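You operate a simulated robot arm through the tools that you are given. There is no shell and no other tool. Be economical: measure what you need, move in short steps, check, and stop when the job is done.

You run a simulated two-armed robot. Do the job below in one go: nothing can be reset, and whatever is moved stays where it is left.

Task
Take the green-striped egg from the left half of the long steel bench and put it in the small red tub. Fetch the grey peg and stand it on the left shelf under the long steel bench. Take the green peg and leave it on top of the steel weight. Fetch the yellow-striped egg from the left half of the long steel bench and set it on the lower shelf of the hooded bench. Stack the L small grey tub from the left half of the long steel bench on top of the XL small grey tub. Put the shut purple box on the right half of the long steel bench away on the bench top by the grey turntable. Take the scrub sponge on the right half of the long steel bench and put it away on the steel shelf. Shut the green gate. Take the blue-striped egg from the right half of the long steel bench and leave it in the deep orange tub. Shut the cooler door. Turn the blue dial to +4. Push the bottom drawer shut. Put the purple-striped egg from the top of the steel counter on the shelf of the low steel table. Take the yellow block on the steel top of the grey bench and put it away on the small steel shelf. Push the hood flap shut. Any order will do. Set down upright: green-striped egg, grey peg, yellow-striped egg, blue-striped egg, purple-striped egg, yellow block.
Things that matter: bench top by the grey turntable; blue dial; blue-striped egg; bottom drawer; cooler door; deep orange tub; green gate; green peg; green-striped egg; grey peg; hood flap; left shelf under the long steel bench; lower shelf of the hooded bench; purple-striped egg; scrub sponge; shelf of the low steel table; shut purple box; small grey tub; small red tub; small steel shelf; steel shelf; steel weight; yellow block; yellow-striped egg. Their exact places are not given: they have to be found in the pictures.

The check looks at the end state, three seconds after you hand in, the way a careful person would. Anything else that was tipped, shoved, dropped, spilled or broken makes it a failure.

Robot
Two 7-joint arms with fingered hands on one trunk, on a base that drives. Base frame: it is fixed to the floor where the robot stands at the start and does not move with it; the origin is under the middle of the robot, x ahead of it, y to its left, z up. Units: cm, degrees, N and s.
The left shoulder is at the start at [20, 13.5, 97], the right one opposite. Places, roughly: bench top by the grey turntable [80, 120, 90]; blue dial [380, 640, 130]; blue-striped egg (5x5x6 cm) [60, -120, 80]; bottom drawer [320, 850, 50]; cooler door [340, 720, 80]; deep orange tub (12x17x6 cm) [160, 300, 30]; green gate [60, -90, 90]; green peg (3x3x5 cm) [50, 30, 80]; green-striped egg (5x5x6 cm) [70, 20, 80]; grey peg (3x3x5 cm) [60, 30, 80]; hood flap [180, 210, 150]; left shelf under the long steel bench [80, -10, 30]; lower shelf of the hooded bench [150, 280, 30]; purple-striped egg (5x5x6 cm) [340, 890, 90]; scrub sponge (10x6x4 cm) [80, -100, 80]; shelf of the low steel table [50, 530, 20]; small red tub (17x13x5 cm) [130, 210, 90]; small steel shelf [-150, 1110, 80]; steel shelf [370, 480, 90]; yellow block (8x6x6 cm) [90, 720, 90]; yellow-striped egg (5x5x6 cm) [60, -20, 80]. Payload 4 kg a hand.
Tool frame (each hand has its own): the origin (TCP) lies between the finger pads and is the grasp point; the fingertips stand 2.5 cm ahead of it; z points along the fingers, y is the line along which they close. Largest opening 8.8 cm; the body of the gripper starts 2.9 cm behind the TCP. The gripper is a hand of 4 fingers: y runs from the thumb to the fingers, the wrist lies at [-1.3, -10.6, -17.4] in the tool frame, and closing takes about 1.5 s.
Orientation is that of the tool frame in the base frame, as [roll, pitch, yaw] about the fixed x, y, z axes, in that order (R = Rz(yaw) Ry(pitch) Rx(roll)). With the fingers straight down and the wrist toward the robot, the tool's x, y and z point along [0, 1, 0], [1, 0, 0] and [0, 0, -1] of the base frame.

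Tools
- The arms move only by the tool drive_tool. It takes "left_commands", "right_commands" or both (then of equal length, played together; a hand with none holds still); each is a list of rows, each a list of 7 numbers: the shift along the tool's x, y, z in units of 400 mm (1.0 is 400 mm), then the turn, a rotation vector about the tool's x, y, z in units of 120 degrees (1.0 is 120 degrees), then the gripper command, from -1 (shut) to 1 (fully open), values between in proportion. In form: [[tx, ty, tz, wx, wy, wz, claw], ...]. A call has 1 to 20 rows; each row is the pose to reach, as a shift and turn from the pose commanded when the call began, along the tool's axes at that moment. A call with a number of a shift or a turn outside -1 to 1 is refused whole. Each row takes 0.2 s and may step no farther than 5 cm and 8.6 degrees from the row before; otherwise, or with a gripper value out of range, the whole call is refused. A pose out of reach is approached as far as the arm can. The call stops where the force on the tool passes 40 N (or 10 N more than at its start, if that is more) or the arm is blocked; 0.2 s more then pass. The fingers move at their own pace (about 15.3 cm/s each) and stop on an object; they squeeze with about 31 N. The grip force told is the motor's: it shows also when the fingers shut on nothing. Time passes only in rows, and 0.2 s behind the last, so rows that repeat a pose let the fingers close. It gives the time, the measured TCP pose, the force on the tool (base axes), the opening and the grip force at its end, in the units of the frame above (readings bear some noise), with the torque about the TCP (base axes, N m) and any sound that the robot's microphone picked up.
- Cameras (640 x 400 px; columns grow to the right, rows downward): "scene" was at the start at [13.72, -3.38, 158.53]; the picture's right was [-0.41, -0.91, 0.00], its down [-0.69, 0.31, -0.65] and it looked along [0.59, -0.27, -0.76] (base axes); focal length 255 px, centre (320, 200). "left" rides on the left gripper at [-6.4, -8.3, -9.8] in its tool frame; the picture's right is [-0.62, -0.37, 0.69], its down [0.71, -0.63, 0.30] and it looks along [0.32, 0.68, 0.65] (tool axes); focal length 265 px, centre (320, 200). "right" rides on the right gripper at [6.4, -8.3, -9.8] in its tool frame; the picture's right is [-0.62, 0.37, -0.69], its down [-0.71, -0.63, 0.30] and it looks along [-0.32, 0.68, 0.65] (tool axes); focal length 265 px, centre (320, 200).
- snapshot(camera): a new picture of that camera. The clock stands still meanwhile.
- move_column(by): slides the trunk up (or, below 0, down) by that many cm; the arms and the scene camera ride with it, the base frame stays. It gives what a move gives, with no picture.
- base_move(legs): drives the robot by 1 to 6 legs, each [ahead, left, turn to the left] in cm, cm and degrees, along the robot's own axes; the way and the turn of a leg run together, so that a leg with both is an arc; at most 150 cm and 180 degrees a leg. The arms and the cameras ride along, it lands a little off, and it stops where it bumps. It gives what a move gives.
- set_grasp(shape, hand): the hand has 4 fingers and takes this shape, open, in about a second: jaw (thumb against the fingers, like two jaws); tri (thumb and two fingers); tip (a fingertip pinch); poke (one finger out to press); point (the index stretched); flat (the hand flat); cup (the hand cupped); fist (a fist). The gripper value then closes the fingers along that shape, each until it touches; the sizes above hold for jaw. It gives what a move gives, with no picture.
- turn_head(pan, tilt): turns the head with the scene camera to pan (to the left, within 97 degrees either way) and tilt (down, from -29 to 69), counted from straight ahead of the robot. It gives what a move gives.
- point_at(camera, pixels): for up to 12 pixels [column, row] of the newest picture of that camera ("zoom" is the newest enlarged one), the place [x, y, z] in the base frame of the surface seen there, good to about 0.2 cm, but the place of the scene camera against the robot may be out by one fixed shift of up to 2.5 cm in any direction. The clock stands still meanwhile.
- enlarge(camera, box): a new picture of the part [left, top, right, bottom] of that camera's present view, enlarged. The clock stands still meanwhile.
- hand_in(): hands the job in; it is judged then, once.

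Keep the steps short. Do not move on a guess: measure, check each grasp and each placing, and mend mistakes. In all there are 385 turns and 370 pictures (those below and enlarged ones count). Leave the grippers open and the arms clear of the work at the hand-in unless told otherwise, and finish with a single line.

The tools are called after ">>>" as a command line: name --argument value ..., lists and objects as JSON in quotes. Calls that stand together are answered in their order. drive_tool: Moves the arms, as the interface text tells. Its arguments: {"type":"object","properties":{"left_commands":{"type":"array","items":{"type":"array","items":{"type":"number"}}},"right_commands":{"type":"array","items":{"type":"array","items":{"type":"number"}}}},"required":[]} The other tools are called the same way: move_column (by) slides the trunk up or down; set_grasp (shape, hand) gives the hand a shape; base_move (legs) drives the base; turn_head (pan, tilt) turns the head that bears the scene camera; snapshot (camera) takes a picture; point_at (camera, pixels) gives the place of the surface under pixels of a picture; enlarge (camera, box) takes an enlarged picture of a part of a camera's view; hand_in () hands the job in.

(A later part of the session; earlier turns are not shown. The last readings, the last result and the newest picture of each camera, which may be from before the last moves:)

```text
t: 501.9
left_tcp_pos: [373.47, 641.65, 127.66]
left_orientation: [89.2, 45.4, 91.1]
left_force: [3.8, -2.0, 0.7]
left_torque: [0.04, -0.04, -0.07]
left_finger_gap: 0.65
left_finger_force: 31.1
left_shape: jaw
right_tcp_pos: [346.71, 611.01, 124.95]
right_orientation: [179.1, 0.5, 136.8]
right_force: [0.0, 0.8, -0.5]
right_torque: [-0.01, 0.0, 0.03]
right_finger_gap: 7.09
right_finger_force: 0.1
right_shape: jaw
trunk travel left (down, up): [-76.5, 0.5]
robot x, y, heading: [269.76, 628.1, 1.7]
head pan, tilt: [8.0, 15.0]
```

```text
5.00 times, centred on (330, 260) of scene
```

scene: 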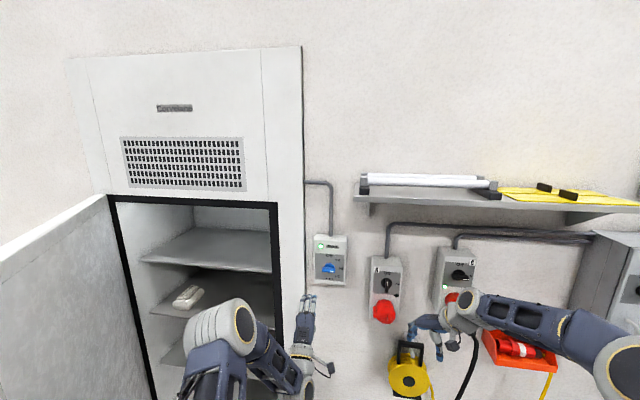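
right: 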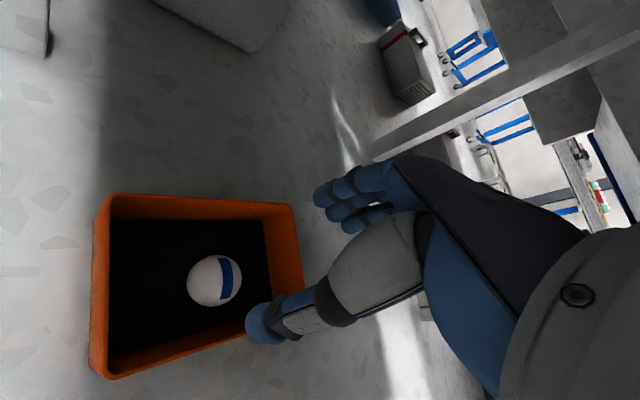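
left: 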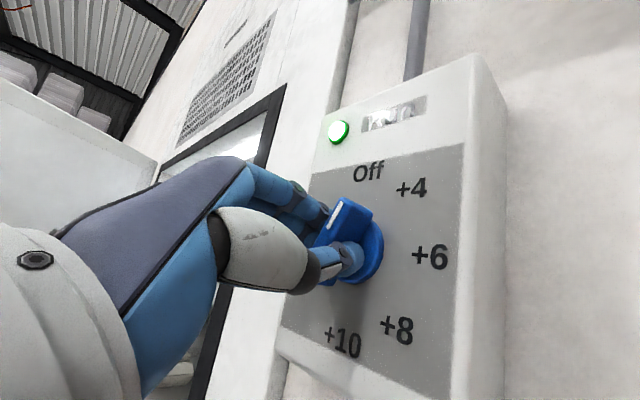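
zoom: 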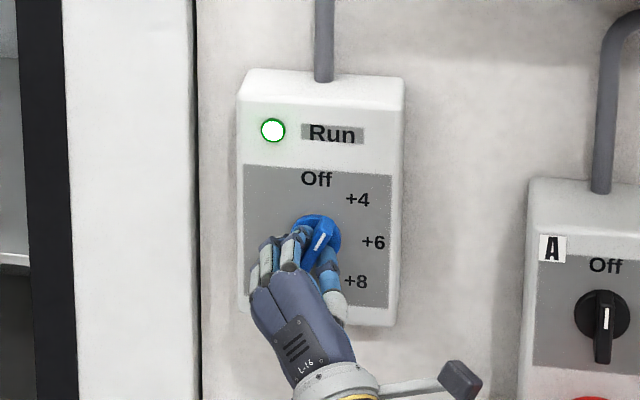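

Opening, backing straight off, and checking the pointer.

>>> drive_tool --left_commands '[[0, 0, 0, 0, 0, 0, -0.4], [0, 0, 0, 0, 0, 0, 0], [0, 0, 0, 0, 0, 0, 0], [0, 0, -0.06, 0, 0, 0, 0], [0, 0, -0.16, 0, 0, 0, 0], [0, 0, -0.28, 0, 0, 0, 0], [0, 0, -0.4, 0, 0, 0, 0]]'

>>> snapshot --camera "left"

>>> enlarge --camera "scene" --box '[300, 230, 360, 295]'

```text
t: 503.5
left_tcp_pos: [357.29, 641.09, 127.37]
left_orientation: [89.1, 45.2, 91.0]
left_force: [-0.7, 0.3, -0.4]
left_torque: [0.04, -0.04, -0.05]
left_finger_gap: 4.41
left_finger_force: 0.1
left_shape: jaw
right_tcp_pos: [346.67, 611.14, 124.9]
right_orientation: [179.2, 0.5, 136.7]
right_force: [0.4, 0.6, 0.5]
right_torque: [0.0, 0.02, 0.02]
right_finger_gap: 7.11
right_finger_force: 0.1
right_shape: jaw
trunk travel left (down, up): [-76.5, 0.5]
robot x, y, heading: [269.86, 628.48, 1.5]
head pan, tilt: [8.0, 15.0]
```

```text
172 pictures are left
```

left: 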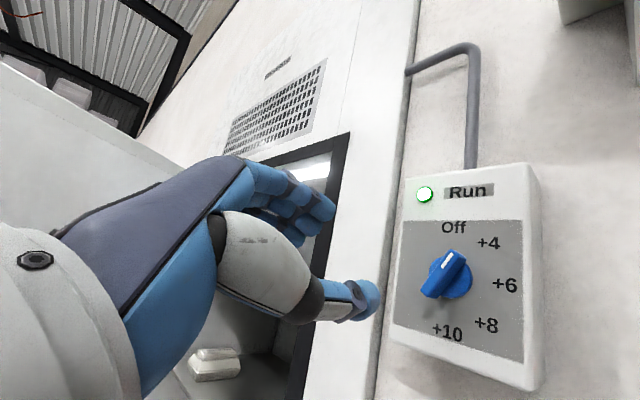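

```text
6.15 times, centred on (330, 262) of scene
```

zoom: 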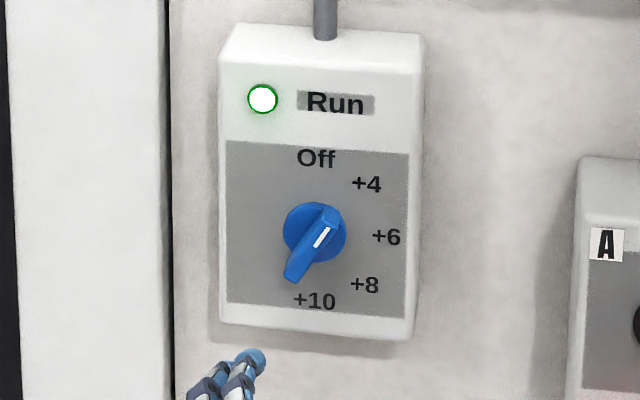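

>>> enlarge --camera "left" --box '[410, 220, 510, 320]'

>>> point_at --camera "zoom" --pixels '[[75, 280], [200, 130], [110, 230], [155, 165], [130, 200], [225, 145], [90, 300]]'

```text
4.00 times, centred on (460, 270) of left
```

zoom: 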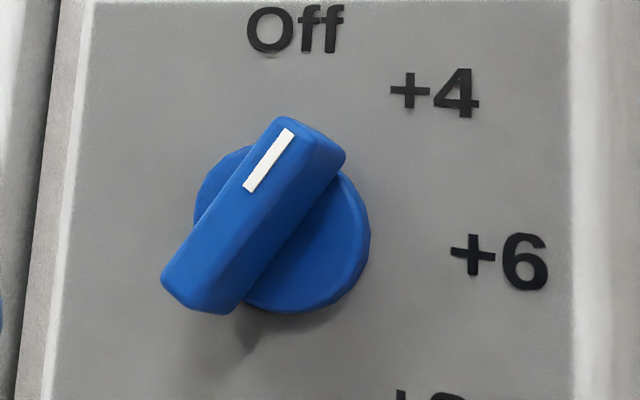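

```text
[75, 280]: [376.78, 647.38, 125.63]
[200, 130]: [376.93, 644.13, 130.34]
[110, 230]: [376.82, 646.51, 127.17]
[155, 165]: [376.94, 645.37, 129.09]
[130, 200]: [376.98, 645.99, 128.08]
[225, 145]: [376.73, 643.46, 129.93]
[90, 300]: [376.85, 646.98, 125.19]
```

>>> point_at --camera "zoom" --pixels '[[248, 188], [290, 132], [195, 285], [180, 275], [270, 160], [215, 250], [300, 140], [220, 300]]'

```text
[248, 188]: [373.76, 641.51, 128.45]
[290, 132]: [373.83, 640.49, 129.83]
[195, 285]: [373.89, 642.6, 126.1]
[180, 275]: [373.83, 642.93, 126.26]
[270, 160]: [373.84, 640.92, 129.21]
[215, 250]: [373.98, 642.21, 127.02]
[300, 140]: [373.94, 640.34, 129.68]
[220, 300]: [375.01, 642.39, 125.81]
```

Pointer is now at about 59°, i.e. 14° past +4. Regripping at the same hand angle and turning back 14°.

>>> drive_tool --left_commands '[[0, 0, 0.12, 0, 0, 0, 0], [0, 0, 0.24, 0, 0, 0, 0], [0, 0, 0.34, 0, 0, 0, 0], [0, 0, 0.4, 0, 0, 0, 0], [0, 0, 0.4, 0, 0, 0, -0.6], [0, 0, 0.4, 0, 0, 0, -1], [0, 0, 0.4, 0, 0, 0, -1], [0, 0, 0.4, 0, 0, 0, -1], [0, 0, 0.4, 0, 0, 0.06, -1], [0, 0, 0.4, 0, 0, 0.12, -1], [0, 0, 0.4, 0, 0, 0.12, -1], [0, 0, 0.4, 0, 0, 0.12, -0.4], [0, 0, 0.4, 0, 0, 0.12, 0], [0, 0, 0.4, 0, 0, 0.12, 0], [0, 0, 0.32, 0, 0, 0.12, 0], [0, 0, 0.22, 0, 0, 0.12, 0], [0, 0, 0.1, 0, 0, 0.12, 0], [0, 0, 0, 0, 0, 0.12, 0]]'

>>> snapshot --camera "left"

>>> enlarge --camera "left" --box '[420, 210, 540, 320]'

```text
t: 507.3
left_tcp_pos: [357.38, 641.31, 127.52]
left_orientation: [89.3, 30.8, 91.3]
left_force: [-0.8, 0.1, 1.0]
left_torque: [0.03, -0.03, -0.02]
left_finger_gap: 4.4
left_finger_force: 0.1
left_shape: jaw
right_tcp_pos: [346.77, 611.16, 124.9]
right_orientation: [179.2, 0.5, 136.7]
right_force: [0.1, -1.4, 0.4]
right_torque: [0.03, 0.03, 0.0]
right_finger_gap: 7.1
right_finger_force: 0.1
right_shape: jaw
trunk travel left (down, up): [-76.5, 0.5]
robot x, y, heading: [269.7, 628.74, 1.7]
head pan, tilt: [8.0, 15.0]
```

```text
169 pictures are left
```

left: 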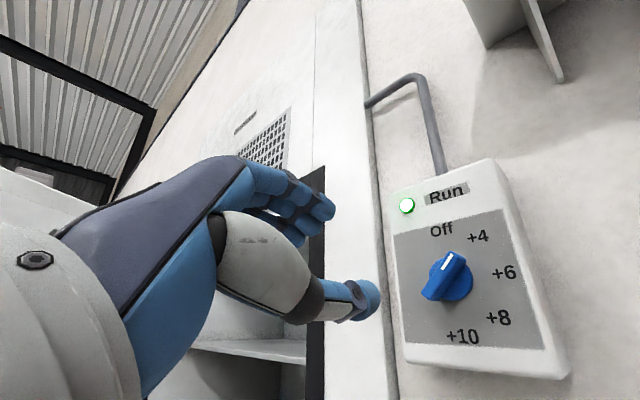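

```text
3.64 times, centred on (480, 265) of left
```

zoom: 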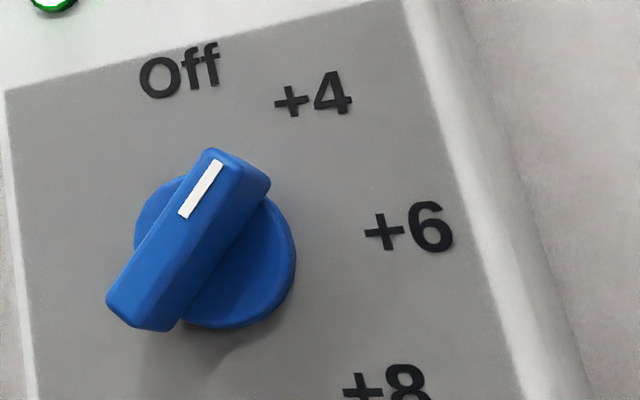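

>>> point_at --camera "zoom" --pixels '[[183, 215], [217, 165], [135, 300], [215, 160], [160, 260], [200, 190], [325, 95], [415, 230], [185, 72]]'

```text
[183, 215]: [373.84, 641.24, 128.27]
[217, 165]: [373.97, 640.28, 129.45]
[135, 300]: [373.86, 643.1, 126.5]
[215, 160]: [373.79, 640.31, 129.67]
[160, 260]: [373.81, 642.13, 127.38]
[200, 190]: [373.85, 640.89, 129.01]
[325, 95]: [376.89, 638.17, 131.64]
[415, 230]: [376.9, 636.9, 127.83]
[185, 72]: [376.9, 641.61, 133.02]
```

Dial now reads +4 within a few degrees. Next the cooler door: close the left fist-like pinch, pull both arms in, and go around to the door's outer face.

>>> drive_tool --left_commands '[[0, 0, -0.11, 0, 0, 0, -1], [0, 0, -0.22, 0, 0, 0, -1], [0, 0, -0.33, 0, 0, 0, -1], [0, 0, -0.44, 0, 0, 0, -1], [0, 0, -0.55, 0, 0, 0, -1], [0, 0, -0.62, 0, 0, 0, -1]]' --right_commands '[[0.075, -0.073, 0, 0, 0, 0, 0.5], [0.15, -0.146, 0, 0, 0, 0, 0.5], [0.225, -0.219, 0, 0, 0, 0, 0.5], [0.3, -0.292, 0, 0, 0, 0, 0.5], [0.375, -0.365, 0, 0, 0, 0, 0.5], [0.44, -0.43, 0, 0, 0, 0, 0.5]]'

>>> base_move --legs '[[-35, 0, -1.7]]'

>>> turn_head --pan 35 --tilt 25

>>> snapshot --camera "scene"

```text
t: 508.7
left_tcp_pos: [332.59, 640.67, 127.32]
left_orientation: [89.2, 30.8, 91.1]
left_force: [0.3, 1.6, -0.6]
left_torque: [-0.03, 0.01, -0.01]
left_finger_gap: 0.0
left_finger_force: 30.9
left_shape: jaw
right_tcp_pos: [322.1, 610.81, 124.27]
right_orientation: [179.2, 0.6, 136.7]
right_force: [0.8, -0.4, 0.0]
right_torque: [-0.02, 0.03, 0.0]
right_finger_gap: 6.65
right_finger_force: 0.1
right_shape: jaw
trunk travel left (down, up): [-76.5, 0.5]
robot x, y, heading: [269.75, 628.42, 1.6]
head pan, tilt: [8.0, 15.0]
```

```text
t: 510.9
left_tcp_pos: [298.35, 638.32, 127.4]
left_orientation: [89.3, 30.8, 89.6]
left_force: [-0.5, -0.1, 0.4]
left_torque: [-0.01, -0.02, -0.01]
left_finger_gap: 0.0
left_finger_force: 30.6
left_shape: jaw
right_tcp_pos: [286.91, 608.83, 124.17]
right_orientation: [179.0, 0.6, 135.0]
right_force: [0.5, -0.1, 0.9]
right_torque: [0.01, 0.01, -0.01]
right_finger_gap: 6.62
right_finger_force: 0.0
right_shape: jaw
trunk travel left (down, up): [-76.5, 0.5]
robot x, y, heading: [235.24, 627.93, -0.0]
head pan, tilt: [8.0, 15.0]
```

```text
t: 511.9
left_tcp_pos: [298.29, 638.37, 127.23]
left_orientation: [89.4, 30.8, 89.7]
left_force: [-0.1, -0.4, 0.4]
left_torque: [-0.01, -0.03, 0.0]
left_finger_gap: 0.0
left_finger_force: 30.9
left_shape: jaw
right_tcp_pos: [287.0, 608.94, 124.24]
right_orientation: [179.1, 0.6, 135.1]
right_force: [0.4, 0.0, -0.6]
right_torque: [0.02, 0.01, -0.02]
right_finger_gap: 6.63
right_finger_force: 0.1
right_shape: jaw
trunk travel left (down, up): [-76.5, 0.5]
robot x, y, heading: [235.5, 627.84, -0.0]
head pan, tilt: [35.0, 25.0]
```

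```text
167 pictures are left
```

scene: 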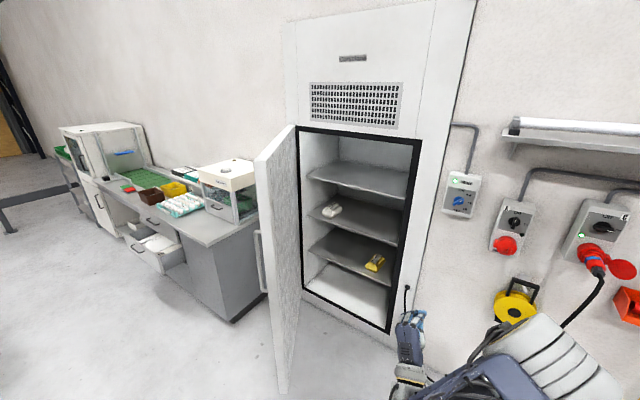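

>>> point_at --camera "scene" --pixels '[[257, 200], [274, 200], [277, 300], [262, 240], [298, 150], [258, 260], [235, 320], [150, 250], [265, 170], [285, 200], [420, 150], [388, 325]]'

>>> turn_head --pan 80 --tilt 35

>>> snapshot --camera "scene"

>>> point_at --camera "scene" --pixels '[[320, 300], [200, 300], [100, 300], [400, 300], [320, 200], [200, 200], [100, 350]]'

```text
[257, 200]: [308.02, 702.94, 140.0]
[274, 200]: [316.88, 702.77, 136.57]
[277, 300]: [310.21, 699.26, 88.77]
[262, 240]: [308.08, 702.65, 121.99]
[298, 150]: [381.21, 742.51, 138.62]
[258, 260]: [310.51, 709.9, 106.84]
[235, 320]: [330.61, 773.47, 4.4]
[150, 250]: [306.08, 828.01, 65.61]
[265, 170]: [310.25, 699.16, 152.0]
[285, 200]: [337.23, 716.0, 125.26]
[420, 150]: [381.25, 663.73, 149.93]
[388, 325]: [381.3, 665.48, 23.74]
```

```text
t: 513.0
left_tcp_pos: [298.34, 638.26, 127.39]
left_orientation: [89.3, 30.8, 89.7]
left_force: [0.2, -0.2, -0.1]
left_torque: [-0.01, -0.02, -0.02]
left_finger_gap: 0.0
left_finger_force: 31.2
left_shape: jaw
right_tcp_pos: [287.05, 608.85, 124.24]
right_orientation: [179.0, 0.5, 135.0]
right_force: [0.0, 0.6, 0.2]
right_torque: [0.02, -0.01, 0.02]
right_finger_gap: 6.65
right_finger_force: 0.0
right_shape: jaw
trunk travel left (down, up): [-76.5, 0.5]
robot x, y, heading: [235.34, 627.73, 0.1]
head pan, tilt: [80.0, 35.0]
```

```text
166 pictures are left
```

scene: 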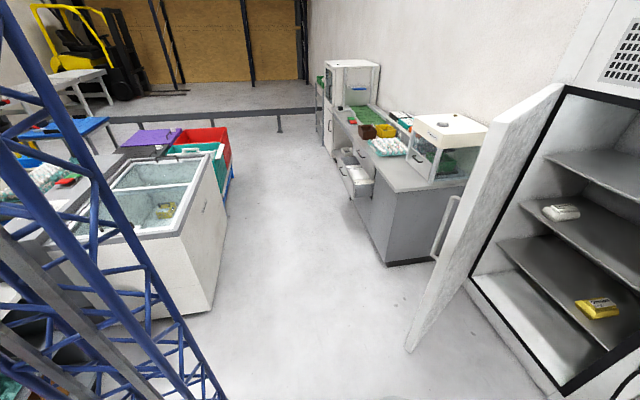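

```text
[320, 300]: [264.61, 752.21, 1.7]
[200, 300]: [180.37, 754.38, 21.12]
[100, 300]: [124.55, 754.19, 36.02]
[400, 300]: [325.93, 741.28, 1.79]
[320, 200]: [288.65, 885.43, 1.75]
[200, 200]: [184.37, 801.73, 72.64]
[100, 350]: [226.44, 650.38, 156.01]
```

Freezer and counters leave room. Going around the door edge with the hand above the handle, to its outer face.

>>> base_move --legs '[[-6, 0, 0], [0, 81, 0], [25, 0, 0]]'

>>> turn_head --pan 10 --tilt 30

>>> snapshot --camera "scene"

```text
t: 519.3
left_tcp_pos: [317.27, 719.58, 127.29]
left_orientation: [89.3, 30.8, 89.8]
left_force: [0.3, 0.6, 0.2]
left_torque: [0.02, 0.03, -0.02]
left_finger_gap: 0.01
left_finger_force: 31.1
left_shape: jaw
right_tcp_pos: [306.06, 689.86, 124.22]
right_orientation: [179.1, 0.6, 135.4]
right_force: [0.0, 0.2, 0.5]
right_torque: [0.01, -0.02, -0.02]
right_finger_gap: 6.64
right_finger_force: 0.0
right_shape: jaw
trunk travel left (down, up): [-76.5, 0.5]
robot x, y, heading: [254.2, 708.37, 0.2]
head pan, tilt: [80.0, 35.0]
```

```text
t: 520.7
left_tcp_pos: [317.31, 719.43, 127.32]
left_orientation: [89.4, 30.8, 90.1]
left_force: [-0.1, -0.2, 0.0]
left_torque: [0.0, 0.0, 0.02]
left_finger_gap: 0.0
left_finger_force: 30.9
left_shape: jaw
right_tcp_pos: [306.11, 689.96, 124.15]
right_orientation: [179.1, 0.6, 135.4]
right_force: [-0.1, -0.7, -0.4]
right_torque: [-0.01, 0.01, 0.02]
right_finger_gap: 6.62
right_finger_force: 0.0
right_shape: jaw
trunk travel left (down, up): [-76.5, 0.5]
robot x, y, heading: [254.31, 708.38, 0.4]
head pan, tilt: [10.0, 30.0]
```

```text
165 pictures are left
```

scene: 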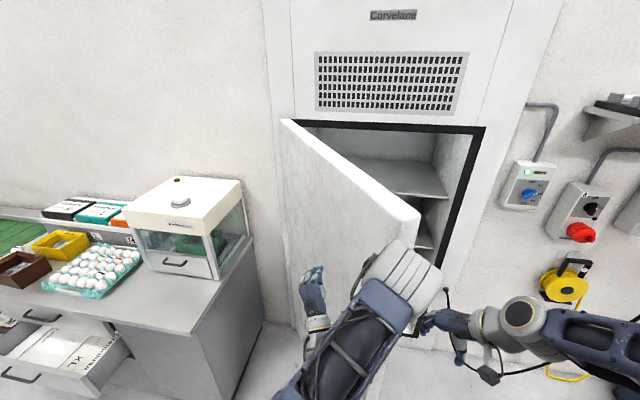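

>>> point_at --camera "scene" --pixels '[[415, 265], [385, 265], [430, 285], [400, 215], [418, 222], [350, 350], [315, 290], [408, 250]]'

>>> drive_tool --right_commands '[[-0.06, -0.1, 0, 0, 0, 0, 0.5], [-0.12, -0.2, 0, 0, 0, 0, 0.5], [-0.18, -0.3, 0, 0, 0, 0, 0.5], [-0.22, -0.4, 0, 0, 0, 0, 0.5], [-0.22, -0.48, 0, 0, 0, 0, 0.5]]'

```text
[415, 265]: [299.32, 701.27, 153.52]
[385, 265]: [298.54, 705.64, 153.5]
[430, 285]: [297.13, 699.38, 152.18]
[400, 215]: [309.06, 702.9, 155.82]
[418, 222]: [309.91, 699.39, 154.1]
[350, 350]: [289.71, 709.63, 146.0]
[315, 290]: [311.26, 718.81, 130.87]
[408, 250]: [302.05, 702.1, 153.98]
```

```text
t: 521.9
left_tcp_pos: [317.32, 719.66, 127.32]
left_orientation: [89.4, 30.7, 90.0]
left_force: [0.4, 0.3, 0.1]
left_torque: [0.0, 0.02, -0.02]
left_finger_gap: 0.0
left_finger_force: 30.7
left_shape: jaw
right_tcp_pos: [299.0, 670.06, 124.08]
right_orientation: [179.2, 0.5, 135.3]
right_force: [0.2, 0.5, -0.9]
right_torque: [0.0, 0.01, -0.03]
right_finger_gap: 6.64
right_finger_force: 0.0
right_shape: jaw
trunk travel left (down, up): [-76.5, 0.5]
robot x, y, heading: [254.33, 708.7, 0.4]
head pan, tilt: [10.0, 30.0]
```

The elbow would rub the door edge from here. Re-approaching from the north-west with the robot turned −50° so the arm pushes squarely.

>>> base_move --legs '[[-12, 0, -0.4], [0, 50, 0], [0, 0, -50]]'

>>> turn_head --pan 5 --tilt 32

>>> snapshot --camera "scene"

```text
t: 527.9
left_tcp_pos: [291.21, 716.63, 127.36]
left_orientation: [89.4, 30.8, 39.9]
left_force: [0.5, 0.4, 0.2]
left_torque: [-0.01, -0.03, 0.0]
left_finger_gap: 0.01
left_finger_force: 31.3
left_shape: jaw
right_tcp_pos: [241.6, 699.07, 124.22]
right_orientation: [179.0, 0.6, 85.2]
right_force: [0.5, -0.2, 0.5]
right_torque: [0.01, 0.01, 0.0]
right_finger_gap: 6.65
right_finger_force: 0.1
right_shape: jaw
trunk travel left (down, up): [-76.5, 0.5]
robot x, y, heading: [242.37, 758.4, -50.0]
head pan, tilt: [10.0, 30.0]
```

```text
t: 528.6
left_tcp_pos: [291.33, 716.75, 127.34]
left_orientation: [89.4, 30.8, 40.0]
left_force: [0.2, 0.3, -0.4]
left_torque: [0.0, 0.04, -0.02]
left_finger_gap: 0.0
left_finger_force: 31.4
left_shape: jaw
right_tcp_pos: [241.63, 699.0, 124.17]
right_orientation: [179.1, 0.6, 85.3]
right_force: [-0.8, -0.3, -0.2]
right_torque: [0.0, -0.02, 0.0]
right_finger_gap: 6.61
right_finger_force: 0.0
right_shape: jaw
trunk travel left (down, up): [-76.5, 0.5]
robot x, y, heading: [242.5, 758.44, -49.9]
head pan, tilt: [5.0, 32.0]
```

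```text
164 pictures are left
```

scene: 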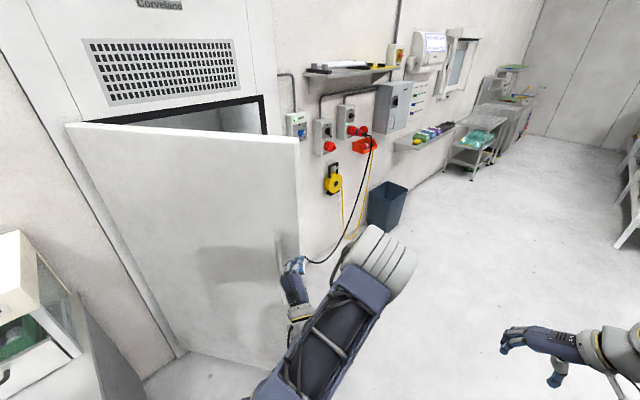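

>>> base_move --legs '[[17, 22, 0], [30, 10, 0]]'

>>> snapshot --camera "scene"

```text
t: 532.2
left_tcp_pos: [346.14, 701.29, 127.4]
left_orientation: [89.3, 30.8, 40.3]
left_force: [0.2, -0.2, 0.7]
left_torque: [-0.02, 0.07, 0.03]
left_finger_gap: 0.0
left_finger_force: 30.7
left_shape: jaw
right_tcp_pos: [296.73, 683.28, 124.25]
right_orientation: [179.1, 0.6, 85.6]
right_force: [0.1, -0.7, 0.4]
right_torque: [0.02, 0.02, 0.04]
right_finger_gap: 6.62
right_finger_force: 0.0
right_shape: jaw
trunk travel left (down, up): [-76.5, 0.5]
robot x, y, heading: [297.14, 742.46, -49.6]
head pan, tilt: [5.0, 32.0]
```

```text
163 pictures are left
```

scene: 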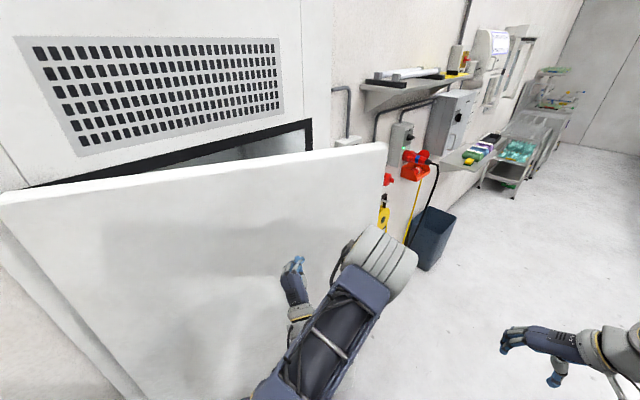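

The door follows. Continuing the push to closed.

>>> base_move --legs '[[20, 7, 0], [12, 4, 0]]'

>>> snapshot --camera "scene"

```text
t: 534.7
left_tcp_pos: [373.08, 684.51, 127.24]
left_orientation: [89.3, 30.8, 38.8]
left_force: [-5.6, 1.6, -0.5]
left_torque: [0.01, 0.06, 0.1]
left_finger_gap: 0.03
left_finger_force: 31.3
left_shape: jaw
right_tcp_pos: [324.14, 667.12, 124.22]
right_orientation: [179.2, 0.7, 85.3]
right_force: [0.2, -0.4, 0.1]
right_torque: [0.02, -0.01, -0.02]
right_finger_gap: 6.63
right_finger_force: 0.1
right_shape: jaw
trunk travel left (down, up): [-76.5, 0.5]
robot x, y, heading: [325.39, 726.23, -49.7]
head pan, tilt: [5.0, 32.0]
stopped in leg 2: the force on the tool passed its limit (the readings are from after the stop); the commanded pose is now the measured one
```

```text
162 pictures are left
```

scene: 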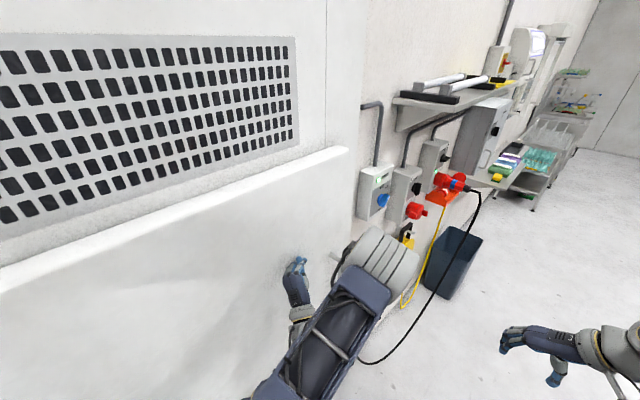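

>>> point_at --camera "scene" --pixels '[[330, 170], [200, 250], [60, 320], [320, 220], [250, 200], [345, 150], [330, 130], [120, 300]]'

>>> enlarge --camera "scene" --box '[240, 120, 420, 280]'

```text
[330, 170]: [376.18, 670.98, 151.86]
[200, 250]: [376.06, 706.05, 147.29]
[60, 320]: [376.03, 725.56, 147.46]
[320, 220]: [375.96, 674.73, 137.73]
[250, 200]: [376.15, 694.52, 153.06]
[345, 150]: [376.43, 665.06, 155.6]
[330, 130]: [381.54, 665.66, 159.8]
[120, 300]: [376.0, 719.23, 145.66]
```

```text
2.50 times, centred on (330, 200) of scene
```

zoom: 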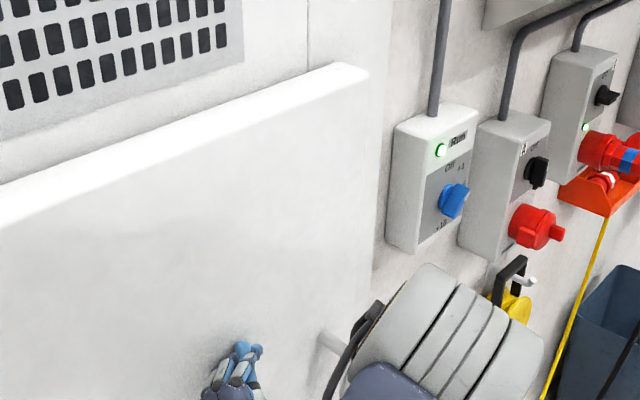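

The cooler door is flush (x=376 along its width). Backing away and turning toward the drawers.

>>> base_move --legs '[[-45, -10, 0], [-44, -19, 0], [0, 0, 50]]'

>>> turn_head --pan 35 --tilt 38

>>> snapshot --camera "scene"

```text
t: 535.9
left_tcp_pos: [367.33, 685.65, 127.27]
left_orientation: [89.3, 30.8, 37.4]
left_force: [-0.2, -0.4, 0.0]
left_torque: [0.0, -0.01, 0.02]
left_finger_gap: 0.01
left_finger_force: 30.9
left_shape: jaw
right_tcp_pos: [317.98, 669.78, 124.11]
right_orientation: [179.2, 0.5, 83.8]
right_force: [0.3, 0.3, 0.1]
right_torque: [0.02, 0.02, -0.02]
right_finger_gap: 6.6
right_finger_force: 0.0
right_shape: jaw
trunk travel left (down, up): [-76.5, 0.5]
robot x, y, heading: [320.52, 728.53, -51.8]
head pan, tilt: [5.0, 32.0]
stopped in leg 1: the robot was blocked; the commanded pose is now the measured one
```

```text
t: 536.9
left_tcp_pos: [367.53, 685.64, 127.25]
left_orientation: [89.3, 30.8, 37.3]
left_force: [0.2, 0.0, -0.1]
left_torque: [0.01, 0.01, -0.01]
left_finger_gap: 0.01
left_finger_force: 30.6
left_shape: jaw
right_tcp_pos: [317.98, 669.59, 124.16]
right_orientation: [179.2, 0.6, 83.8]
right_force: [0.2, 0.3, -0.1]
right_torque: [0.0, 0.0, -0.02]
right_finger_gap: 6.6
right_finger_force: 0.0
right_shape: jaw
trunk travel left (down, up): [-76.5, 0.5]
robot x, y, heading: [320.34, 728.65, -51.6]
head pan, tilt: [35.0, 38.0]
```

```text
160 pictures are left
```

scene: 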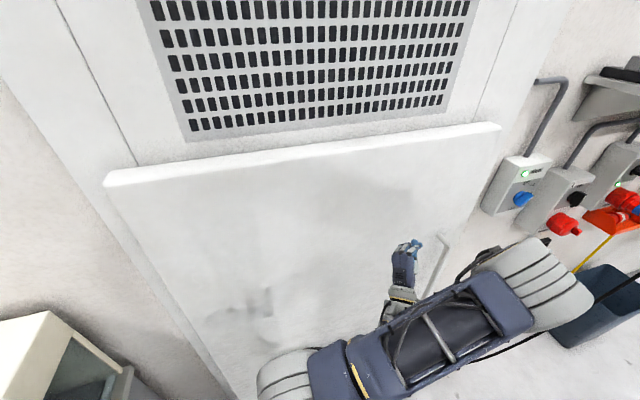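

Backed into the counter's corner slightly; moving west first, then north.

>>> base_move --legs '[[-37, -47, 0], [-46, 17, 0], [0, 0, 51.6]]'

>>> turn_head --pan 30 --tilt 35

>>> snapshot --camera "scene"

```text
t: 545.1
left_tcp_pos: [308.65, 784.55, 127.27]
left_orientation: [89.3, 30.8, 88.0]
left_force: [-0.8, 0.0, -0.5]
left_torque: [0.0, -0.02, -0.01]
left_finger_gap: 0.0
left_finger_force: 30.6
left_shape: jaw
right_tcp_pos: [289.67, 736.21, 124.22]
right_orientation: [179.2, 0.6, 134.7]
right_force: [0.5, 0.4, 0.0]
right_torque: [-0.03, 0.04, 0.0]
right_finger_gap: 6.63
right_finger_force: 0.1
right_shape: jaw
trunk travel left (down, up): [-76.5, 0.5]
robot x, y, heading: [245.44, 775.41, -0.8]
head pan, tilt: [35.0, 38.0]
```

```text
t: 545.8
left_tcp_pos: [308.67, 784.62, 127.16]
left_orientation: [89.3, 30.8, 87.9]
left_force: [-0.8, 0.2, 0.6]
left_torque: [-0.01, 0.02, -0.03]
left_finger_gap: 0.0
left_finger_force: 30.9
left_shape: jaw
right_tcp_pos: [289.6, 736.14, 124.26]
right_orientation: [179.1, 0.6, 134.5]
right_force: [0.0, -0.2, -0.1]
right_torque: [0.0, 0.0, -0.01]
right_finger_gap: 6.61
right_finger_force: 0.0
right_shape: jaw
trunk travel left (down, up): [-76.5, 0.5]
robot x, y, heading: [245.57, 775.82, -0.9]
head pan, tilt: [30.0, 35.0]
```

```text
159 pictures are left
```

scene: 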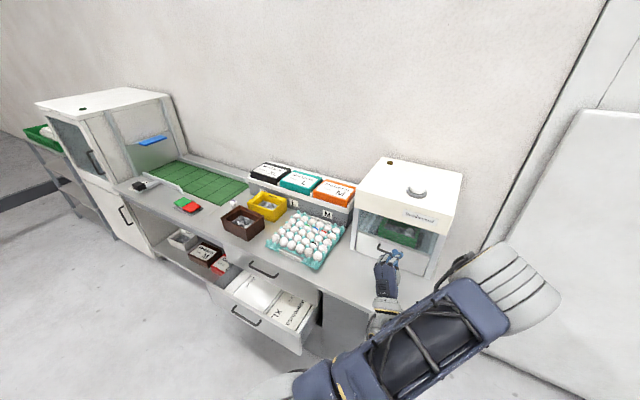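

>>> enlarge --camera "scene" --box '[110, 140, 350, 350]'

>>> point_at --camera "zoom" --pixels '[[335, 165], [330, 375], [380, 330], [480, 350], [300, 385], [380, 470], [310, 300], [420, 250], [240, 330], [420, 300], [370, 290], [350, 440]]'

```text
1.90 times, centred on (230, 245) of scene
```

zoom: 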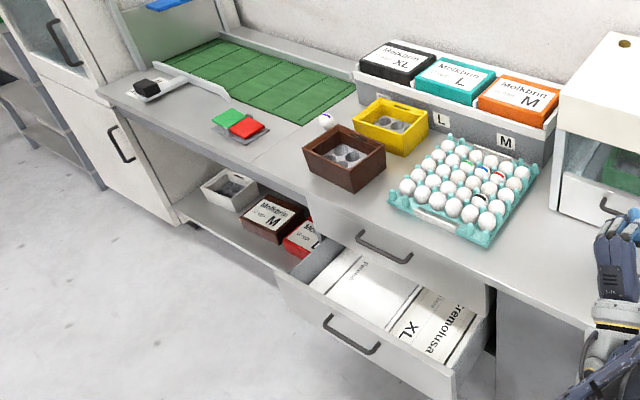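

```text
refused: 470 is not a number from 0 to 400
```

>>> point_at --camera "zoom" --pixels '[[325, 120], [324, 112], [300, 300], [440, 380], [350, 335], [330, 350], [380, 250], [450, 265], [365, 390], [500, 310], [285, 290], [345, 160]]'

```text
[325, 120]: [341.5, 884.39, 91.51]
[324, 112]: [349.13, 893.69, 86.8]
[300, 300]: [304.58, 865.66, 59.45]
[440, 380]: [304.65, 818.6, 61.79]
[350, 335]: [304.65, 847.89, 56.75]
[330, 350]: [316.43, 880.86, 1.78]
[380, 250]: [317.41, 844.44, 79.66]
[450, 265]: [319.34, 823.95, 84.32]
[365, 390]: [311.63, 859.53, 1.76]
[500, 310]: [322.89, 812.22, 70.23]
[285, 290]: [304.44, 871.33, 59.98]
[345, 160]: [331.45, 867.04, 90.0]
```

The open bottom drawer's front is at x≈304, y 818–872. I'll lower the forward-pointing left hand to z≈51 beside the handle and push with the base.

>>> base_move --legs '[[0, 47, 0.8], [-13, 0, 0]]'

>>> move_column --by -40

>>> move_column --by -36

>>> turn_head --pan 15 --tilt 35

>>> snapshot --camera "scene"

>>> snapshot --camera "left"

```text
t: 549.5
left_tcp_pos: [295.72, 833.04, 127.27]
left_orientation: [89.3, 30.9, 88.7]
left_force: [0.8, 0.6, 1.2]
left_torque: [0.0, 0.03, -0.01]
left_finger_gap: 0.0
left_finger_force: 30.7
left_shape: jaw
right_tcp_pos: [277.36, 784.43, 124.23]
right_orientation: [179.2, 0.6, 135.3]
right_force: [-0.2, -0.5, -0.3]
right_torque: [-0.04, -0.01, 0.01]
right_finger_gap: 6.65
right_finger_force: 0.2
right_shape: jaw
trunk travel left (down, up): [-76.5, 0.5]
robot x, y, heading: [232.97, 823.16, -0.2]
head pan, tilt: [30.0, 35.0]
```

```text
t: 553.3
left_tcp_pos: [295.74, 832.94, 87.3]
left_orientation: [89.2, 30.8, 88.5]
left_force: [0.3, -0.5, 0.1]
left_torque: [0.01, -0.02, -0.01]
left_finger_gap: 0.0
left_finger_force: 31.2
left_shape: jaw
right_tcp_pos: [277.25, 784.23, 84.28]
right_orientation: [179.2, 0.7, 135.2]
right_force: [0.3, 0.4, -0.2]
right_torque: [-0.01, -0.06, 0.01]
right_finger_gap: 6.63
right_finger_force: 0.0
right_shape: jaw
trunk travel left (down, up): [-36.5, 40.5]
robot x, y, heading: [232.89, 823.28, -0.1]
head pan, tilt: [30.0, 35.0]
```

```text
t: 556.8
left_tcp_pos: [295.77, 833.02, 51.38]
left_orientation: [89.3, 30.8, 88.5]
left_force: [-0.5, 0.1, 0.2]
left_torque: [0.02, 0.03, 0.01]
left_finger_gap: 0.0
left_finger_force: 30.6
left_shape: jaw
right_tcp_pos: [277.36, 784.49, 48.18]
right_orientation: [179.3, 0.6, 135.1]
right_force: [0.0, -0.1, -0.7]
right_torque: [-0.01, -0.01, 0.04]
right_finger_gap: 6.61
right_finger_force: 0.1
right_shape: jaw
trunk travel left (down, up): [-0.5, 76.5]
robot x, y, heading: [232.67, 823.28, -0.4]
head pan, tilt: [30.0, 35.0]
```

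```text
t: 557.6
left_tcp_pos: [295.7, 833.01, 51.23]
left_orientation: [89.3, 30.8, 88.5]
left_force: [-0.3, -0.4, -0.2]
left_torque: [-0.03, 0.01, 0.03]
left_finger_gap: 0.01
left_finger_force: 30.9
left_shape: jaw
right_tcp_pos: [277.23, 784.38, 48.26]
right_orientation: [179.2, 0.6, 135.2]
right_force: [0.2, -0.3, 0.2]
right_torque: [0.0, -0.01, 0.01]
right_finger_gap: 6.62
right_finger_force: 0.0
right_shape: jaw
trunk travel left (down, up): [-0.5, 76.5]
robot x, y, heading: [232.41, 823.53, -0.3]
head pan, tilt: [15.0, 35.0]
```

```text
157 pictures are left
```

scene: 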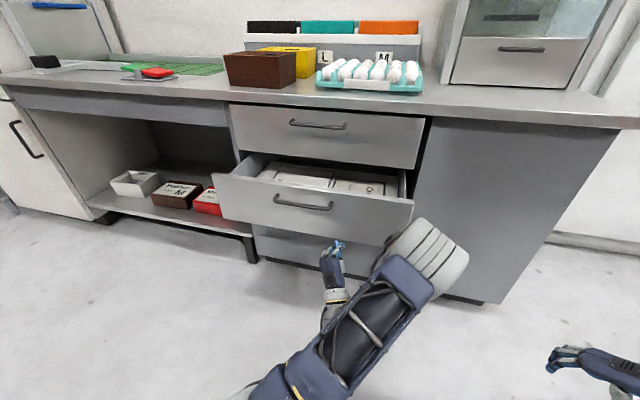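

```text
156 pictures are left
```

left: 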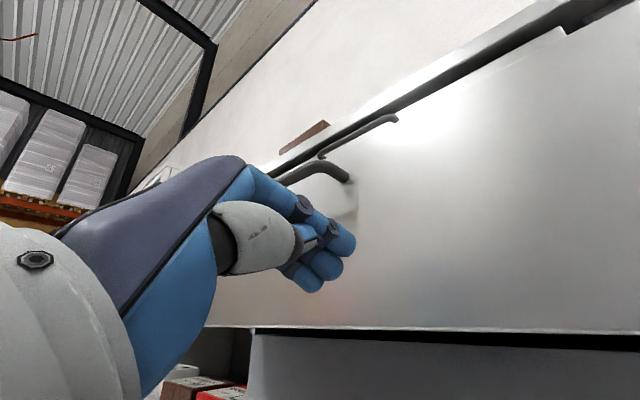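

>>> point_at --camera "left" --pixels '[[450, 250], [380, 200], [600, 200], [345, 175], [450, 345], [400, 300], [380, 120]]'

>>> base_move --legs '[[14, 0, 0.3]]'

>>> snapshot --camera "scene"

```text
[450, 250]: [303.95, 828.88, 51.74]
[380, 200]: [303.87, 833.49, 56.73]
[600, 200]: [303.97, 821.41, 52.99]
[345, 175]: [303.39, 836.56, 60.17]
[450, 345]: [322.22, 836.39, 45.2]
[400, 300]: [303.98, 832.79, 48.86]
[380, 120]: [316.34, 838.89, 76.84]
```

```text
t: 558.9
left_tcp_pos: [309.66, 833.31, 51.27]
left_orientation: [89.3, 30.8, 88.8]
left_force: [0.8, -0.8, 0.0]
left_torque: [0.03, -0.02, -0.01]
left_finger_gap: 0.0
left_finger_force: 31.0
left_shape: jaw
right_tcp_pos: [291.43, 784.74, 48.2]
right_orientation: [179.2, 0.6, 135.5]
right_force: [0.5, 0.0, 0.0]
right_torque: [0.0, -0.01, -0.01]
right_finger_gap: 6.61
right_finger_force: 0.0
right_shape: jaw
trunk travel left (down, up): [-0.5, 76.5]
robot x, y, heading: [246.89, 823.28, 0.2]
head pan, tilt: [15.0, 35.0]
```

```text
155 pictures are left
```

scene: 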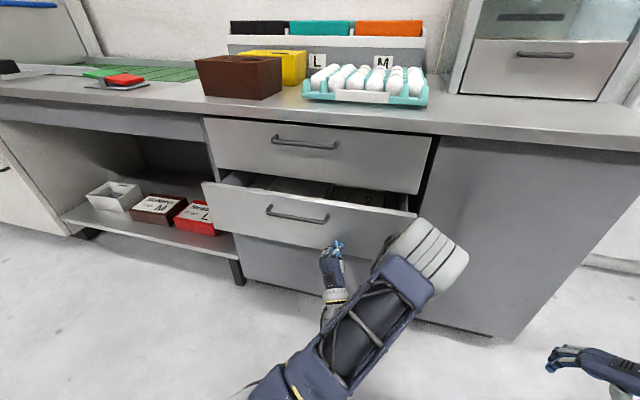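

>>> base_move --legs '[[7, 0, 0], [5, 0, 0]]'

>>> snapshot --camera "scene"

>>> enlarge --camera "scene" --box '[180, 90, 480, 260]'

>>> point_at --camera "zoom" --pixels '[[120, 60], [400, 130], [100, 130], [200, 180], [380, 200], [200, 80], [300, 300], [560, 180], [240, 190]]'

```text
t: 560.4
left_tcp_pos: [318.0, 833.49, 51.45]
left_orientation: [88.8, 30.2, 89.1]
left_force: [-7.6, 0.6, -1.8]
left_torque: [0.03, 0.08, -0.04]
left_finger_gap: 0.0
left_finger_force: 31.1
left_shape: jaw
right_tcp_pos: [300.32, 784.64, 48.14]
right_orientation: [179.2, 0.5, 135.7]
right_force: [1.0, -0.1, -0.2]
right_torque: [-0.01, -0.02, -0.01]
right_finger_gap: 6.66
right_finger_force: 0.2
right_shape: jaw
trunk travel left (down, up): [-0.5, 76.5]
robot x, y, heading: [255.02, 823.52, 0.2]
head pan, tilt: [15.0, 35.0]
stopped in leg 2: the force on the tool passed its limit (the readings are from after the stop); the commanded pose is now the measured one
```

```text
154 pictures are left
```

scene: 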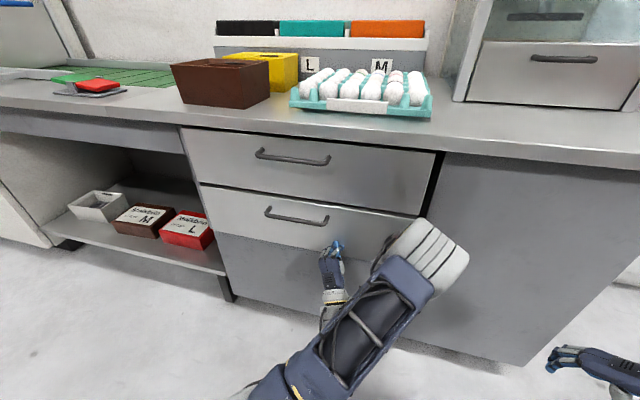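

```text
2.13 times, centred on (330, 175) of scene
```

zoom: 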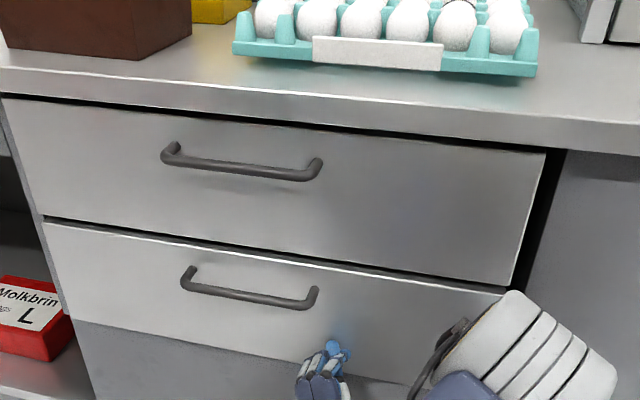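

```text
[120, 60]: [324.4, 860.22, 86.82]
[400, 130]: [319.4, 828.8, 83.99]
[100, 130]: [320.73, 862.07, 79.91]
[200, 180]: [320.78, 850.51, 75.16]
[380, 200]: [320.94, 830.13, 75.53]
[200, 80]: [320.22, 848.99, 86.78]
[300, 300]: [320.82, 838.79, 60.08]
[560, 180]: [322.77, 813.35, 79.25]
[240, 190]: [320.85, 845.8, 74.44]
```

The bottom drawer is flush with the upper one. Backing off, raising, resetting the left hand to point down, and moving to the purple-striped egg.

>>> base_move --legs '[[-15, 0, 0]]'

>>> move_column --by 40

>>> move_column --by 17

>>> drive_tool --left_commands '[[0, 0, 0, 0, 0, 0.065, -0.5], [0, 0, 0, 0, 0, 0.13, 0], [0, 0, 0, 0, 0, 0.195, 0.5], [0, 0, 0, 0, 0, 0.257, 1]]'

>>> drive_tool --left_commands '[[0, 0, 0, 0.068, 0, 0, 1], [0, 0, 0, 0.136, 0, 0, 1], [0, 0, 0, 0.205, 0, 0, 1], [0, 0, 0, 0.273, 0, 0, 1], [0, 0, 0, 0.341, 0, 0, 1], [0, 0, 0, 0.409, 0, 0, 1], [0, 0, 0, 0.477, 0, 0, 1], [0, 0, 0, 0.545, 0, 0, 1], [0, 0, 0, 0.614, 0, 0, 1], [0, 0, 0, 0.682, 0, 0, 1], [0, 0, 0, 0.75, 0, 0, 1]]'

>>> base_move --legs '[[0, 77, 0]]'

>>> snapshot --camera "right"

>>> turn_head --pan -10 --tilt 40

>>> snapshot --camera "scene"

```text
t: 561.7
left_tcp_pos: [303.24, 833.47, 51.54]
left_orientation: [88.8, 30.3, 89.1]
left_force: [0.5, -0.4, -0.4]
left_torque: [-0.02, -0.03, 0.04]
left_finger_gap: 0.0
left_finger_force: 31.5
left_shape: jaw
right_tcp_pos: [285.47, 784.66, 48.14]
right_orientation: [179.1, 0.6, 135.5]
right_force: [0.7, -0.5, -0.1]
right_torque: [-0.02, 0.0, 0.0]
right_finger_gap: 6.64
right_finger_force: 0.1
right_shape: jaw
trunk travel left (down, up): [-0.5, 76.5]
robot x, y, heading: [240.36, 823.47, 0.4]
head pan, tilt: [15.0, 35.0]
```

```text
t: 565.5
left_tcp_pos: [303.22, 833.56, 91.46]
left_orientation: [88.7, 30.3, 89.0]
left_force: [0.5, -0.1, -0.2]
left_torque: [-0.04, 0.0, -0.04]
left_finger_gap: 0.02
left_finger_force: 30.8
left_shape: jaw
right_tcp_pos: [285.43, 784.69, 88.21]
right_orientation: [179.2, 0.7, 135.5]
right_force: [0.8, -0.9, 0.1]
right_torque: [0.03, 0.02, 0.02]
right_finger_gap: 6.61
right_finger_force: 0.1
right_shape: jaw
trunk travel left (down, up): [-40.5, 36.5]
robot x, y, heading: [240.66, 823.17, -0.0]
head pan, tilt: [15.0, 35.0]
```

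```text
t: 567.5
left_tcp_pos: [303.2, 833.38, 108.44]
left_orientation: [88.7, 30.4, 89.0]
left_force: [0.3, 0.2, 0.2]
left_torque: [0.04, -0.02, -0.03]
left_finger_gap: 0.0
left_finger_force: 31.3
left_shape: jaw
right_tcp_pos: [285.55, 784.54, 105.17]
right_orientation: [179.2, 0.6, 135.7]
right_force: [-0.8, 0.1, 0.2]
right_torque: [-0.03, -0.01, -0.02]
right_finger_gap: 6.63
right_finger_force: 0.1
right_shape: jaw
trunk travel left (down, up): [-57.5, 19.5]
robot x, y, heading: [240.62, 823.28, 0.2]
head pan, tilt: [15.0, 35.0]
```

```text
t: 568.5
left_tcp_pos: [303.22, 833.45, 108.59]
left_orientation: [88.8, -0.7, 89.7]
left_force: [0.2, 0.4, -0.3]
left_torque: [-0.01, 0.0, -0.05]
left_finger_gap: 8.78
left_finger_force: 0.0
left_shape: jaw
right_tcp_pos: [285.43, 784.59, 105.28]
right_orientation: [179.2, 0.6, 135.7]
right_force: [-0.6, -0.2, 0.7]
right_torque: [-0.01, 0.01, 0.01]
right_finger_gap: 6.62
right_finger_force: 0.0
right_shape: jaw
trunk travel left (down, up): [-57.5, 19.5]
robot x, y, heading: [240.13, 823.21, -0.3]
head pan, tilt: [15.0, 35.0]
```

```text
t: 570.9
left_tcp_pos: [303.08, 832.78, 108.47]
left_orientation: [177.7, -0.9, 88.8]
left_force: [0.2, 1.9, -0.6]
left_torque: [-0.12, 0.02, -0.05]
left_finger_gap: 8.81
left_finger_force: 0.1
left_shape: jaw
left hand out of reach, approached as far as the arm can: row 2, 3, 4, 5, 6, 7
right_tcp_pos: [285.42, 784.69, 105.11]
right_orientation: [179.2, 0.6, 135.6]
right_force: [-0.3, -1.3, -0.8]
right_torque: [0.06, 0.0, 0.0]
right_finger_gap: 6.64
right_finger_force: 0.2
right_shape: jaw
trunk travel left (down, up): [-57.5, 19.5]
robot x, y, heading: [240.52, 823.47, 0.3]
head pan, tilt: [15.0, 35.0]
```

```text
t: 575.1
left_tcp_pos: [303.11, 911.85, 108.43]
left_orientation: [177.7, -0.6, 89.6]
left_force: [-0.2, 0.3, -0.2]
left_torque: [0.01, 0.0, -0.01]
left_finger_gap: 8.79
left_finger_force: 0.0
left_shape: jaw
right_tcp_pos: [285.25, 863.08, 105.23]
right_orientation: [179.2, 0.5, 135.4]
right_force: [-0.9, 0.0, -0.3]
right_torque: [0.03, 0.0, -0.02]
right_finger_gap: 6.62
right_finger_force: 0.0
right_shape: jaw
trunk travel left (down, up): [-57.5, 19.5]
robot x, y, heading: [240.62, 902.1, 0.1]
head pan, tilt: [15.0, 35.0]
```

```text
152 pictures are left
```

right: 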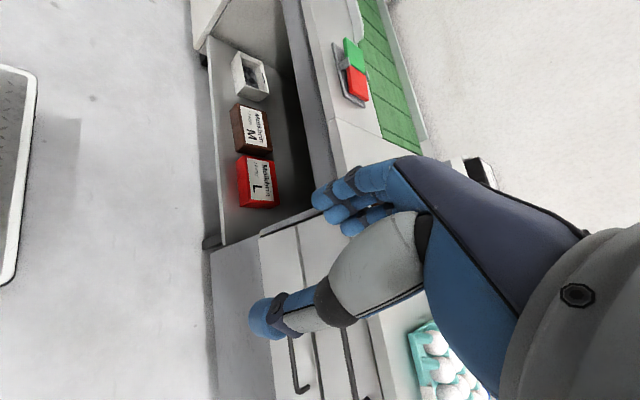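

```text
t: 576.0
left_tcp_pos: [303.07, 911.88, 108.45]
left_orientation: [177.7, -0.5, 89.7]
left_force: [0.1, 0.1, -0.3]
left_torque: [0.0, 0.02, 0.02]
left_finger_gap: 8.84
left_finger_force: 0.0
left_shape: jaw
right_tcp_pos: [285.28, 863.24, 105.19]
right_orientation: [179.2, 0.6, 135.4]
right_force: [-0.5, 0.5, 0.5]
right_torque: [0.0, -0.03, 0.0]
right_finger_gap: 6.64
right_finger_force: 0.1
right_shape: jaw
trunk travel left (down, up): [-57.5, 19.5]
robot x, y, heading: [240.68, 901.57, -0.2]
head pan, tilt: [-10.0, 40.0]
```

```text
151 pictures are left
```

scene: 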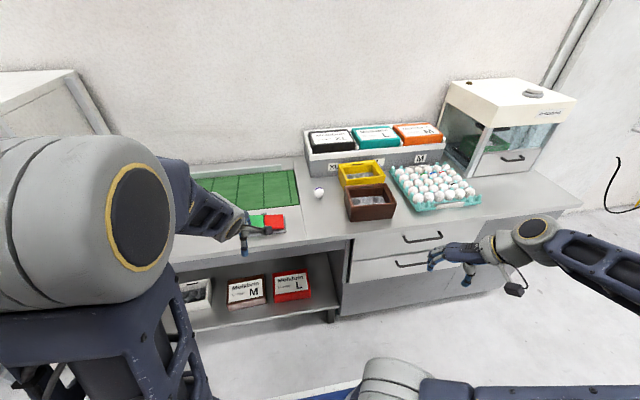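

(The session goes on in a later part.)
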